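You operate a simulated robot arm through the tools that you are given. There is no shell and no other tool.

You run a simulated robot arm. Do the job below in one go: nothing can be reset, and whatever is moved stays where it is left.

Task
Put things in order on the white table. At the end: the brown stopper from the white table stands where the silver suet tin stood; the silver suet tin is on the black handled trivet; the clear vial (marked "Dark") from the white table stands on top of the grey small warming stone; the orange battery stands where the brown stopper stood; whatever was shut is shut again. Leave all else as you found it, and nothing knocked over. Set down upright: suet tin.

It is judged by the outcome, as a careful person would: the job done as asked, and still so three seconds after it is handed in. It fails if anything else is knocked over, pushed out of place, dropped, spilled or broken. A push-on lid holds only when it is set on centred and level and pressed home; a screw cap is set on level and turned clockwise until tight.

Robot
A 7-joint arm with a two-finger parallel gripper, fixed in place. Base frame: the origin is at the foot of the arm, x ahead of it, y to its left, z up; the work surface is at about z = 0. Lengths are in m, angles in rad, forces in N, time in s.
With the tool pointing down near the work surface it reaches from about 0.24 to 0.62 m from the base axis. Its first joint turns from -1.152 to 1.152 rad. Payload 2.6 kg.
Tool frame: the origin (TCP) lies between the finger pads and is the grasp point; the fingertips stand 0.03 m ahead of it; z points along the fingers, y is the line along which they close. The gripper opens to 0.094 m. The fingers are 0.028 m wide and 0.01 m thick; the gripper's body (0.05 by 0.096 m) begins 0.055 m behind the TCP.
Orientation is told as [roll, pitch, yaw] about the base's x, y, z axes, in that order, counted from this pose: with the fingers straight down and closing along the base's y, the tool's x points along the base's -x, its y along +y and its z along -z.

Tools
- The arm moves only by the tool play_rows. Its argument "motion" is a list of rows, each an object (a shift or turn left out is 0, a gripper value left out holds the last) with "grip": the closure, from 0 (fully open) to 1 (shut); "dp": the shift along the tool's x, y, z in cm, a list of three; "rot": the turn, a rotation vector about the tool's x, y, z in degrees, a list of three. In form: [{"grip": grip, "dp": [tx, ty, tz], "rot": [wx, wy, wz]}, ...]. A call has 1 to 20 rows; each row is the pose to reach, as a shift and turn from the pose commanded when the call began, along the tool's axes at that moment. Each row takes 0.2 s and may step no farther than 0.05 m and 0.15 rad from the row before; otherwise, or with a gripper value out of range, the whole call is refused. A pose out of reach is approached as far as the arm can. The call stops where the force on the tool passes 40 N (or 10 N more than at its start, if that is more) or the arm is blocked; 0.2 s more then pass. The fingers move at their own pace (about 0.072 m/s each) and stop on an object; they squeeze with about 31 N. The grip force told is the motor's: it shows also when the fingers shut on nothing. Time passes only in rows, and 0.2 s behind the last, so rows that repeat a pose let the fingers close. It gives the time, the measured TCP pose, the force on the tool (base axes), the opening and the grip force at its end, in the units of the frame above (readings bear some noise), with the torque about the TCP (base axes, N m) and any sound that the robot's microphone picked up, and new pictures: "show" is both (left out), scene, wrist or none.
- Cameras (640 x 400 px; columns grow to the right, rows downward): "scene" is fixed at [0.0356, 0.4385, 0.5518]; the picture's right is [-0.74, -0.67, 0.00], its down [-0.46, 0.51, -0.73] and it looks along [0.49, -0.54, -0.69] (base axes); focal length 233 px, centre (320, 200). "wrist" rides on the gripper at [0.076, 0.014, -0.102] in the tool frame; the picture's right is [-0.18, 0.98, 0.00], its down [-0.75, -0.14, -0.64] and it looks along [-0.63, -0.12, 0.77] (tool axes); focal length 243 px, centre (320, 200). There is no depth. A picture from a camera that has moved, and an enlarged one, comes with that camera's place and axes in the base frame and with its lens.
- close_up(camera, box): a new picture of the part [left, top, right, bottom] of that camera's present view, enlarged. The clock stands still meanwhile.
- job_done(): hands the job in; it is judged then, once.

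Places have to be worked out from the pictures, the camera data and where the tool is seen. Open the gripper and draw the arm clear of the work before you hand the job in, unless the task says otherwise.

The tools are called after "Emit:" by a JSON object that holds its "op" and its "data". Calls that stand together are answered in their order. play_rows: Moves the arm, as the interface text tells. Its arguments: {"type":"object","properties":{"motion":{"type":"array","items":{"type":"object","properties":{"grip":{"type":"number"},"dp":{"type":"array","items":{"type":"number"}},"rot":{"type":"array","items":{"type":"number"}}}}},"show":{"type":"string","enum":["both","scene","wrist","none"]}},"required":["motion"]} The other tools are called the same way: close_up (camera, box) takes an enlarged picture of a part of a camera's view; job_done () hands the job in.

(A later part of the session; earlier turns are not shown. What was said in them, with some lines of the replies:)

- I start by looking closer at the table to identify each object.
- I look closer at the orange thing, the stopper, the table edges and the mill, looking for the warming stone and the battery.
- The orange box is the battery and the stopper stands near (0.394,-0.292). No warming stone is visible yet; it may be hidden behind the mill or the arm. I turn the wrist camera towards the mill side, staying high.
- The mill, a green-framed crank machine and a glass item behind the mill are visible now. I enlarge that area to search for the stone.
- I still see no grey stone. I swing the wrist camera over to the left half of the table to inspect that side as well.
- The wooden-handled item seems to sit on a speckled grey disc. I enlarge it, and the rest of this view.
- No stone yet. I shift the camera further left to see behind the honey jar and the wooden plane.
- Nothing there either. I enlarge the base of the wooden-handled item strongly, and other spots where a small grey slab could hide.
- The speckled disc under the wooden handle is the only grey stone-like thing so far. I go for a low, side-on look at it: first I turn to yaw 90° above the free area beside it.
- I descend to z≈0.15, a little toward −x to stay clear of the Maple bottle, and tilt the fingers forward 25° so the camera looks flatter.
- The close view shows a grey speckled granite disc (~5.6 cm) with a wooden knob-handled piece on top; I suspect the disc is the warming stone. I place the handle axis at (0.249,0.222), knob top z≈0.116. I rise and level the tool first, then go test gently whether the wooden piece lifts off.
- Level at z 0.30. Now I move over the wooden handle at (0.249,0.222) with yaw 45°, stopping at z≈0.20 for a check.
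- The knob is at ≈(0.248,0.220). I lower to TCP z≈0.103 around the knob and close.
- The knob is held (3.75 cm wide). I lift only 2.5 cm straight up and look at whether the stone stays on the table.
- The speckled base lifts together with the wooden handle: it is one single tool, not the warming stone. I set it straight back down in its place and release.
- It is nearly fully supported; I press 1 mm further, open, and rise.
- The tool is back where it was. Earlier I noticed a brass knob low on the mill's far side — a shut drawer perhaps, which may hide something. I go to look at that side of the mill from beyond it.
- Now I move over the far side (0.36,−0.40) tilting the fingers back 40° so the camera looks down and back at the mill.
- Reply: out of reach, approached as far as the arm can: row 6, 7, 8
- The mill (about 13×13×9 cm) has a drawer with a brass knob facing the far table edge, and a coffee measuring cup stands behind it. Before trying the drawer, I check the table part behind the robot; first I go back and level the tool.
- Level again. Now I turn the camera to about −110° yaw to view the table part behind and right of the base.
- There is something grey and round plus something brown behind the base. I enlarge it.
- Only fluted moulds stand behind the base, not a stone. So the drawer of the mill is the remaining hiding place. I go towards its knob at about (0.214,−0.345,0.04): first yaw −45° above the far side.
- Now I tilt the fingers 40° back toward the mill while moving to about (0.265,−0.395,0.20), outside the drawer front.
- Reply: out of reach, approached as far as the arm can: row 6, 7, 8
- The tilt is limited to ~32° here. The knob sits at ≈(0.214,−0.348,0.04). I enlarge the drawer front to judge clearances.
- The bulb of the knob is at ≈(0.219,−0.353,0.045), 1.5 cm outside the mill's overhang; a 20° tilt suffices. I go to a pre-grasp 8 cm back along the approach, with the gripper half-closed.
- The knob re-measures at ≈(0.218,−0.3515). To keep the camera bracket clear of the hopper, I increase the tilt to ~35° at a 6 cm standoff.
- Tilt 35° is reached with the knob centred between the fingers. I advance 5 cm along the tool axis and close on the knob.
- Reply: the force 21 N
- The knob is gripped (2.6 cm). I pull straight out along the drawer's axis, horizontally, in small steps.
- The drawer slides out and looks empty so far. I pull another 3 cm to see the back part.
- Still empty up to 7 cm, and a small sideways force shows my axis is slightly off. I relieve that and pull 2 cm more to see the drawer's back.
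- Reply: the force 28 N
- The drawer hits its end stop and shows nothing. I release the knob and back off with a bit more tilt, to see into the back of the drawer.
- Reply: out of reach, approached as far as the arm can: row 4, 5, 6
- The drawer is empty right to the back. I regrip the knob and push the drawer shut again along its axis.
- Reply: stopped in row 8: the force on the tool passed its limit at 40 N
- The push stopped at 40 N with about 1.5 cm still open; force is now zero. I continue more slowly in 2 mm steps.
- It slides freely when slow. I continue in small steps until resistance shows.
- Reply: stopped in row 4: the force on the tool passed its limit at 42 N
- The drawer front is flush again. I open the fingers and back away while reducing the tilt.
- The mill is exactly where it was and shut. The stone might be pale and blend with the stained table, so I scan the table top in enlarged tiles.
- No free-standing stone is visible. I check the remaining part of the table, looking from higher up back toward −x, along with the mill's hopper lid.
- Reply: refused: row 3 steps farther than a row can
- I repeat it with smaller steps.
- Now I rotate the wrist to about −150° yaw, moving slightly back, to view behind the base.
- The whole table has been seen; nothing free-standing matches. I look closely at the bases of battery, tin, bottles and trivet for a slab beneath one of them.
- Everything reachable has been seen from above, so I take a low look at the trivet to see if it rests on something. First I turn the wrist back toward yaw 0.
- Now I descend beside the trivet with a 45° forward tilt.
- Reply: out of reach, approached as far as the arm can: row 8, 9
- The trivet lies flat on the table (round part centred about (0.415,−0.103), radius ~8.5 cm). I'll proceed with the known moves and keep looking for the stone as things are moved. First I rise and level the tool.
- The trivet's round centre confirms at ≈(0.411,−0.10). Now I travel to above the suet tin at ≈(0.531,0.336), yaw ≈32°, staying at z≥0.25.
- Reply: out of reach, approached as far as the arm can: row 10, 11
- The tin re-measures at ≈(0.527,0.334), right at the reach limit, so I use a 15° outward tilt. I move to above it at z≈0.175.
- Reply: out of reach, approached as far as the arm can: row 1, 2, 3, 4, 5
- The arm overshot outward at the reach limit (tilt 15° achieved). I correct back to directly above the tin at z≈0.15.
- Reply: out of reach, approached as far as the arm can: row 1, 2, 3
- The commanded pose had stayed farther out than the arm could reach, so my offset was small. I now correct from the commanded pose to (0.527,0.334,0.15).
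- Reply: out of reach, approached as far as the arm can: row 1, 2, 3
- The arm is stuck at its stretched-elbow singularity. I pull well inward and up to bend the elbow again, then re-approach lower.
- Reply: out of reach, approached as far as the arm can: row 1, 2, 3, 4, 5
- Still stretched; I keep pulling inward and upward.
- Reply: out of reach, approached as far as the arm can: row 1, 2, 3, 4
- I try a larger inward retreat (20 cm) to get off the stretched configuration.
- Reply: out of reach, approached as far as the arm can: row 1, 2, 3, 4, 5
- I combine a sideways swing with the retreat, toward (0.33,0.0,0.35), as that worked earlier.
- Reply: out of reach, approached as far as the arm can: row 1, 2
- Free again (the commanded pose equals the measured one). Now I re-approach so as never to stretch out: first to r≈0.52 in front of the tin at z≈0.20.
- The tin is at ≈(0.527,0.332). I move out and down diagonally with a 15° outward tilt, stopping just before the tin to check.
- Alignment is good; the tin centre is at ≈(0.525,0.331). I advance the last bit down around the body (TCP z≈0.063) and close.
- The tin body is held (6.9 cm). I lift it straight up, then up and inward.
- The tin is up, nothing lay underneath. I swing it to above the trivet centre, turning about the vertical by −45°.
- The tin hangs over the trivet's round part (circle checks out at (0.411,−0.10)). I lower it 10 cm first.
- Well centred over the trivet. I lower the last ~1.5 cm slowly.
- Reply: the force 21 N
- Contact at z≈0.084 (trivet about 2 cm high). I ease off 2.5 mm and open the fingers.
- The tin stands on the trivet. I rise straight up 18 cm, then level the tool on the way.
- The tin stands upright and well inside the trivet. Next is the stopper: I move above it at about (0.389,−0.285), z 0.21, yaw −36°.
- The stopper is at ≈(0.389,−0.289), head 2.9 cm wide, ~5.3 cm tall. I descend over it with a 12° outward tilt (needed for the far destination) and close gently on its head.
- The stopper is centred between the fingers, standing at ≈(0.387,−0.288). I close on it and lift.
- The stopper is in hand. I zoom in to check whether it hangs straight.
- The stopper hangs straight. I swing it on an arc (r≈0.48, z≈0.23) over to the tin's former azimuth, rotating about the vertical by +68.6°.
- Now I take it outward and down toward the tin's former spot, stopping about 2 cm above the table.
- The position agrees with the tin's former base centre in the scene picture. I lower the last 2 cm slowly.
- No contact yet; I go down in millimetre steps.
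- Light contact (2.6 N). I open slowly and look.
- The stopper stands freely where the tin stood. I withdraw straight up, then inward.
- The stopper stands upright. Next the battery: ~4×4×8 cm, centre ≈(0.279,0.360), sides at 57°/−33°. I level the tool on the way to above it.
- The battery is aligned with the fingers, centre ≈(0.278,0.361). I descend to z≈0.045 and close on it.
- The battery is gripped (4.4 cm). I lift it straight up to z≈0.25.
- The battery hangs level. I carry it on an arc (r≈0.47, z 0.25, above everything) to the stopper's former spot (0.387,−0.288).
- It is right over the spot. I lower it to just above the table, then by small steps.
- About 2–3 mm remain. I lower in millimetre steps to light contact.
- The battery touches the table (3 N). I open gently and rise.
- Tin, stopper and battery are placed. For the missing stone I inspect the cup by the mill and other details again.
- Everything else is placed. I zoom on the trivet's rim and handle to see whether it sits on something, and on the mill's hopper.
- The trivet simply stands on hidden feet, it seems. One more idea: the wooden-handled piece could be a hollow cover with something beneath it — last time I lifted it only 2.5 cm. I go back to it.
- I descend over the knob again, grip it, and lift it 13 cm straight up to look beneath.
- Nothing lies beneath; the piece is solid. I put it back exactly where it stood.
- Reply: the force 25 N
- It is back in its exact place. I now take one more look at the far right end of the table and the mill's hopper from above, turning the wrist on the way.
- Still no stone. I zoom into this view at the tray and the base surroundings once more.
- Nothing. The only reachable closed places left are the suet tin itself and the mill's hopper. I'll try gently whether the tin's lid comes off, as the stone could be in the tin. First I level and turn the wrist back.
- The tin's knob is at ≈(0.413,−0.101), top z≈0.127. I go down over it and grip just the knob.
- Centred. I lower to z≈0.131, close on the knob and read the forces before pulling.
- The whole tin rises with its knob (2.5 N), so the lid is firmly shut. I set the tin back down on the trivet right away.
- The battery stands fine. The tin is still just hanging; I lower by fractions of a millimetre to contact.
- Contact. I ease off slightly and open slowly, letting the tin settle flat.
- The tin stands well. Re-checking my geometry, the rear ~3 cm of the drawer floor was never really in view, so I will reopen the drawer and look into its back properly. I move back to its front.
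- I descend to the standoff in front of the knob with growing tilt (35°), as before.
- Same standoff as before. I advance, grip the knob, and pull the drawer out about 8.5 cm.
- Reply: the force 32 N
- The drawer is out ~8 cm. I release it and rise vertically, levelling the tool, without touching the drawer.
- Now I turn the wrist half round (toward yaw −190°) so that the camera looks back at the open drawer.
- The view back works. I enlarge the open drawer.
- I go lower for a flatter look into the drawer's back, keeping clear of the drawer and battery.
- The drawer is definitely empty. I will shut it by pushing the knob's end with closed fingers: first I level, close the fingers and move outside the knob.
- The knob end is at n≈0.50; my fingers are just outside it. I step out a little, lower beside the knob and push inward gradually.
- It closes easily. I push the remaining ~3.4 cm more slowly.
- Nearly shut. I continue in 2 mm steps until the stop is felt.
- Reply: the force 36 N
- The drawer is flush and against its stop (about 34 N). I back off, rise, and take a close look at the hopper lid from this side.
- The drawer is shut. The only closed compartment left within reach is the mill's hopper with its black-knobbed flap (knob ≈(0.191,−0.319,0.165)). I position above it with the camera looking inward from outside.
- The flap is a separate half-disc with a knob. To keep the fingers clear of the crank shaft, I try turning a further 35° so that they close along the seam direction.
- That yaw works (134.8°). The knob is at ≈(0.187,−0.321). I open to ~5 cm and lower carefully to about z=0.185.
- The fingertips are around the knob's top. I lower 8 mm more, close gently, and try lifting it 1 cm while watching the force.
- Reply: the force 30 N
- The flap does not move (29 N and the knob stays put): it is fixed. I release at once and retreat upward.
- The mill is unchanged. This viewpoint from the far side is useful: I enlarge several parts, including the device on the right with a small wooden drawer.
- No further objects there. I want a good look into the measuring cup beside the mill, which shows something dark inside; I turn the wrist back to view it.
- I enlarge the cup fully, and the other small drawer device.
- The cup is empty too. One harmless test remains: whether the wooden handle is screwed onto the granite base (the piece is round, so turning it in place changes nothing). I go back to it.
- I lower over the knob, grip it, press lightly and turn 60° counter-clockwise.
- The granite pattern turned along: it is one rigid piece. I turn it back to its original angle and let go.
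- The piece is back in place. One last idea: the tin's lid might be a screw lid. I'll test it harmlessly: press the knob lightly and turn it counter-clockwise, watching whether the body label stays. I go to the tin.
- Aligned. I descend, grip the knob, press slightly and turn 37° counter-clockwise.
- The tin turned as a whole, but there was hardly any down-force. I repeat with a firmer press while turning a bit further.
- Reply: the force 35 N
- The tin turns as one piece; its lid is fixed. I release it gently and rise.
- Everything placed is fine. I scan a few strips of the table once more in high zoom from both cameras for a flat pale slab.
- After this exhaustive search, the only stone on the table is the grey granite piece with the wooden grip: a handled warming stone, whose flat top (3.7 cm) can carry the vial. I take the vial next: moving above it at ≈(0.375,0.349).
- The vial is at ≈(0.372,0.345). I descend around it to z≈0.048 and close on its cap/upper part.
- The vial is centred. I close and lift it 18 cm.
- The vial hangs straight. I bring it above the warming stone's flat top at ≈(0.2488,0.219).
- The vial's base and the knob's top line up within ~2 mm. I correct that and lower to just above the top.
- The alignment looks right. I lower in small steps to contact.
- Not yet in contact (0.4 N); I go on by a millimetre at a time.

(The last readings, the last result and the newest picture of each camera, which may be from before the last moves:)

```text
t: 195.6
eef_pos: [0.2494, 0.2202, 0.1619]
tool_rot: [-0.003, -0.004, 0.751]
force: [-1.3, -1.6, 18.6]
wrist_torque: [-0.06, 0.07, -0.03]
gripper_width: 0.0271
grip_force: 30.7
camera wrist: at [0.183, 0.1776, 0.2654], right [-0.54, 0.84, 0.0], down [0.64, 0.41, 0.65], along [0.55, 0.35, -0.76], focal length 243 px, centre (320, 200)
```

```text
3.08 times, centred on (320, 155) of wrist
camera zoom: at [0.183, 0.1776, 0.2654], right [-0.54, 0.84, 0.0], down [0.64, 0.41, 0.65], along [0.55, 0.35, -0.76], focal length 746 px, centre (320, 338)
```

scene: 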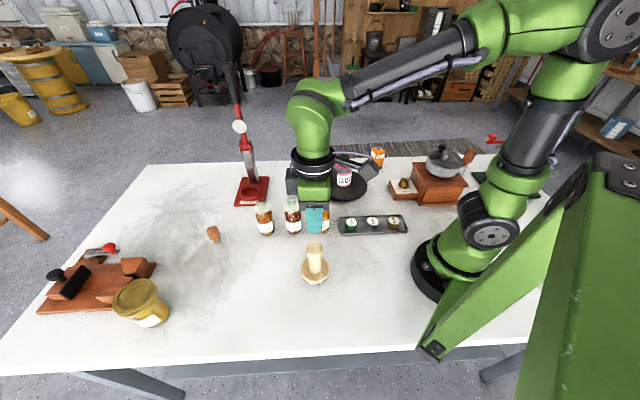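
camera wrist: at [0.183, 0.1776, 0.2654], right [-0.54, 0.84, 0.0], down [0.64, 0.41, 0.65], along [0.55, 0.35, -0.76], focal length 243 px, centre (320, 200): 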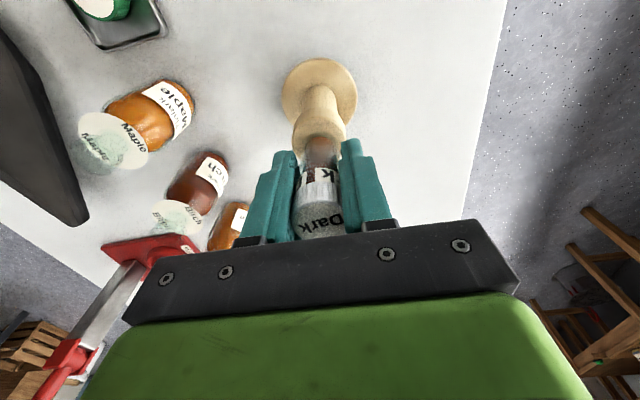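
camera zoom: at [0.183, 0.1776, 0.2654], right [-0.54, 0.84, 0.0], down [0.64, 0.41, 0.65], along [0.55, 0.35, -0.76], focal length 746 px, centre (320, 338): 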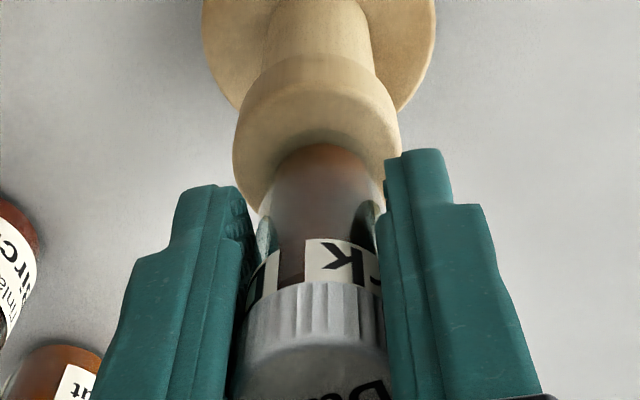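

Full contact and well centred. I ease off, open slowly and look before withdrawing.

Emit:
{"op": "play_rows", "data": {"motion": [{"grip": 0.8, "dp": [0, 0, -0.15]}, {"grip": 0.68, "dp": [0, 0, -0.15]}, {"grip": 0.62, "dp": [0, 0, -0.15]}, {"grip": 0.55, "dp": [0, 0, -0.15]}, {"grip": 0.4, "dp": [0, 0, -0.15]}, {"grip": 0.3, "dp": [0, 0, -0.15]}], "show": "wrist"}}

Emit:
{"op": "close_up", "data": {"camera": "scene", "box": [285, 205, 345, 290]}}

Emit:
{"op": "close_up", "data": {"camera": "wrist", "box": [260, 90, 380, 220]}}

```text
t: 197.0
eef_pos: [0.2489, 0.2192, 0.1617]
tool_rot: [-0.003, -0.001, 0.752]
force: [0.5, 0.0, -0.9]
wrist_torque: [-0.01, 0.02, -0.02]
gripper_width: 0.0656
grip_force: 0.0
camera wrist: at [0.1827, 0.1777, 0.2664], right [-0.54, 0.84, 0.0], down [0.65, 0.41, 0.64], along [0.54, 0.34, -0.76], focal length 243 px, centre (320, 200)
```

wrist: 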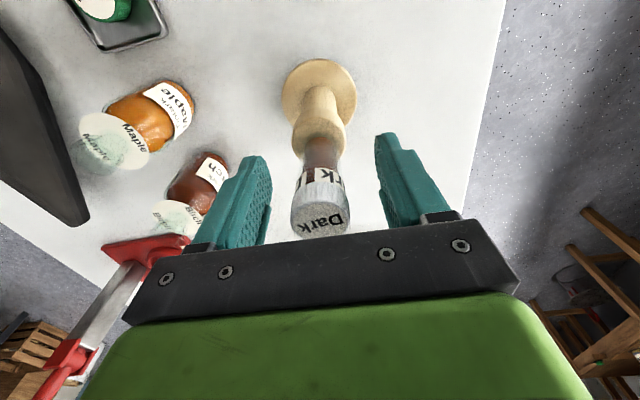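

```text
4.71 times, centred on (315, 248) of scene
camera zoom: at [0.0356, 0.4385, 0.5518], right [-0.74, -0.67, 0.0], down [-0.46, 0.51, -0.73], along [0.49, -0.54, -0.69], focal length 1098 px, centre (344, -24)
```

zoom: 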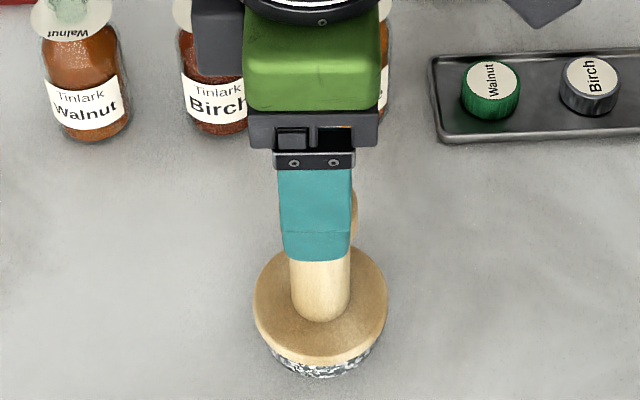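

```text
3.08 times, centred on (320, 155) of wrist
camera zoom: at [0.1827, 0.1777, 0.2664], right [-0.54, 0.84, 0.0], down [0.65, 0.41, 0.64], along [0.54, 0.34, -0.76], focal length 746 px, centre (320, 338)
```

zoom: 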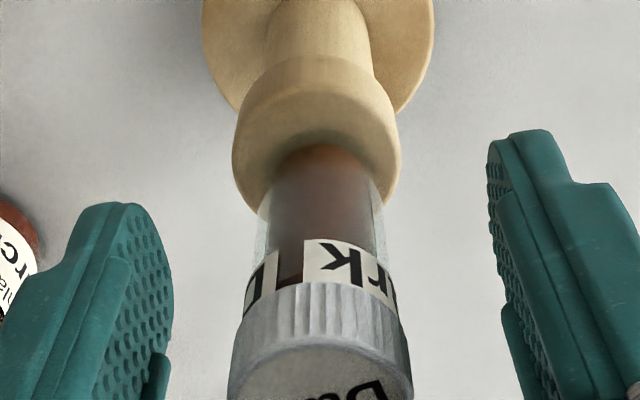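

The vial stands on its own. I rise straight up and away and inspect the result.

Emit:
{"op": "play_rows", "data": {"motion": [{"grip": 0.2, "dp": [0, 0, -2]}, {"dp": [0, 0, -5.5]}, {"dp": [0, 0, -10]}, {"dp": [0, 0, -14.5]}, {"dp": [0, -4.5, -16]}, {"dp": [0, -9, -17]}, {"dp": [0, -13.5, -17]}, {"dp": [0, -18, -17]}]}}

Emit:
{"op": "close_up", "data": {"camera": "scene", "box": [285, 205, 345, 290]}}

Emit:
{"op": "close_up", "data": {"camera": "scene", "box": [180, 130, 480, 320]}}

```text
t: 198.8
eef_pos: [0.3706, 0.0886, 0.3343]
tool_rot: [-0.003, -0.004, 0.752]
force: [0.1, -0.3, -0.2]
wrist_torque: [0.01, -0.02, -0.03]
gripper_width: 0.0752
grip_force: 0.0
camera wrist: at [0.3047, 0.0468, 0.437], right [-0.54, 0.84, 0.0], down [0.64, 0.41, 0.64], along [0.54, 0.34, -0.76], focal length 243 px, centre (320, 200)
```

scene: 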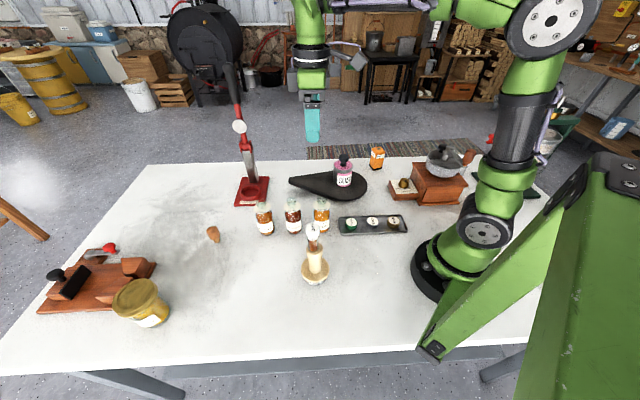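
wrist: 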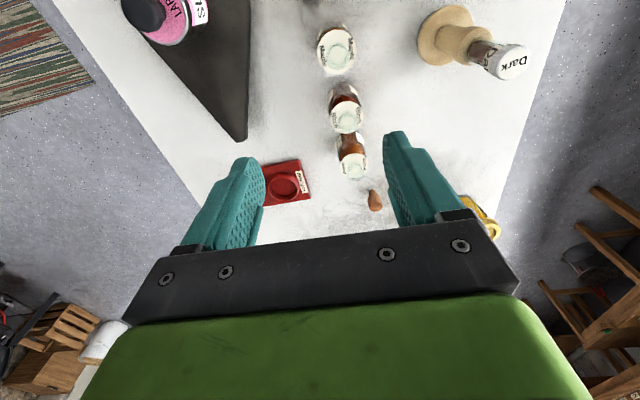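

```text
4.71 times, centred on (315, 248) of scene
camera zoom: at [0.0355, 0.4385, 0.5518], right [-0.74, -0.67, 0.0], down [-0.46, 0.51, -0.73], along [0.49, -0.54, -0.69], focal length 1098 px, centre (344, -24)
```

zoom: 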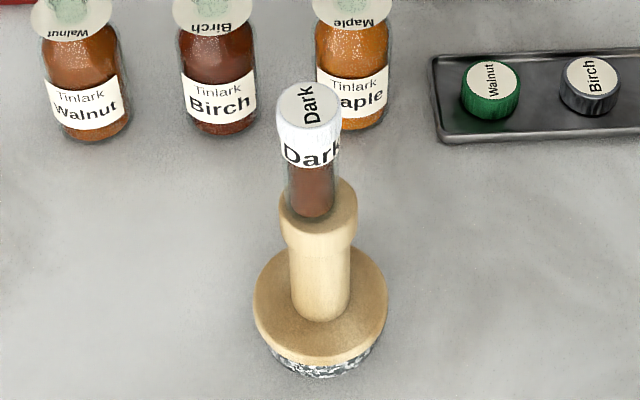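

```text
2.11 times, centred on (330, 225) of scene
camera zoom: at [0.0355, 0.4385, 0.5518], right [-0.74, -0.67, 0.0], down [-0.46, 0.51, -0.73], along [0.49, -0.54, -0.69], focal length 491 px, centre (299, 147)
```

zoom: 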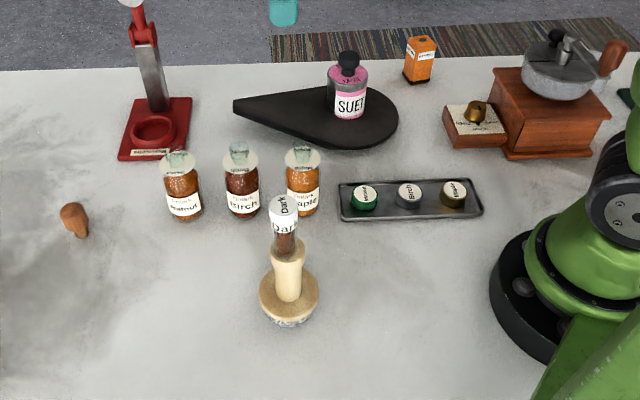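

I could not find an object that is clearly the "grey small warming stone". I checked the whole table from many angles, opened and shut the empty mill drawer, and looked at every other reachable place.

As a best guess, I stood the vial on the only stone object on the table, the grey granite piece with the wooden grip.

- **Stopper:** it stands where the suet tin stood.
- **Suet tin:** it is upright and shut on the black trivet.
- **Battery:** it stands where the stopper stood.
- **Mill drawer:** it is shut again.

The gripper is open and clear of the work, so I hand the job in.

Emit:
{"op": "job_done", "data": {}}

```text
The job is handed in.
```

I handed the job in, but one of the four placements is a guess: I never found an object that was clearly the "grey small warming stone".

- **Stopper:** it stands where the suet tin stood.
- **Suet tin:** it is upright and shut on the black handled trivet.
- **Battery:** it stands where the stopper stood.
- **Vial ("Dark"):** it stands on the wooden grip of the speckled grey granite piece, the only stone-like object I could see. If the warming stone is something else, this part is wrong.

While looking for the stone, I disturbed some other things:

- **Mill drawer:** I opened it twice and found it empty. It is shut again.
- **Granite piece:** I lifted it twice and turned it once. It is back within 1–2 mm of where it stood.
- **Hopper lid:** I pulled on the mill's hopper lid with about 29 N. It is fixed and did not move.
- **Suet tin:** after placing it, I lifted it briefly by its knob and twisted it, in case the lid came off. It did not. The tin is still shut and upright, but turned about 60° from how I first set it down.

Nothing was knocked over, dropped or spilled. The gripper is open and clear of the table.
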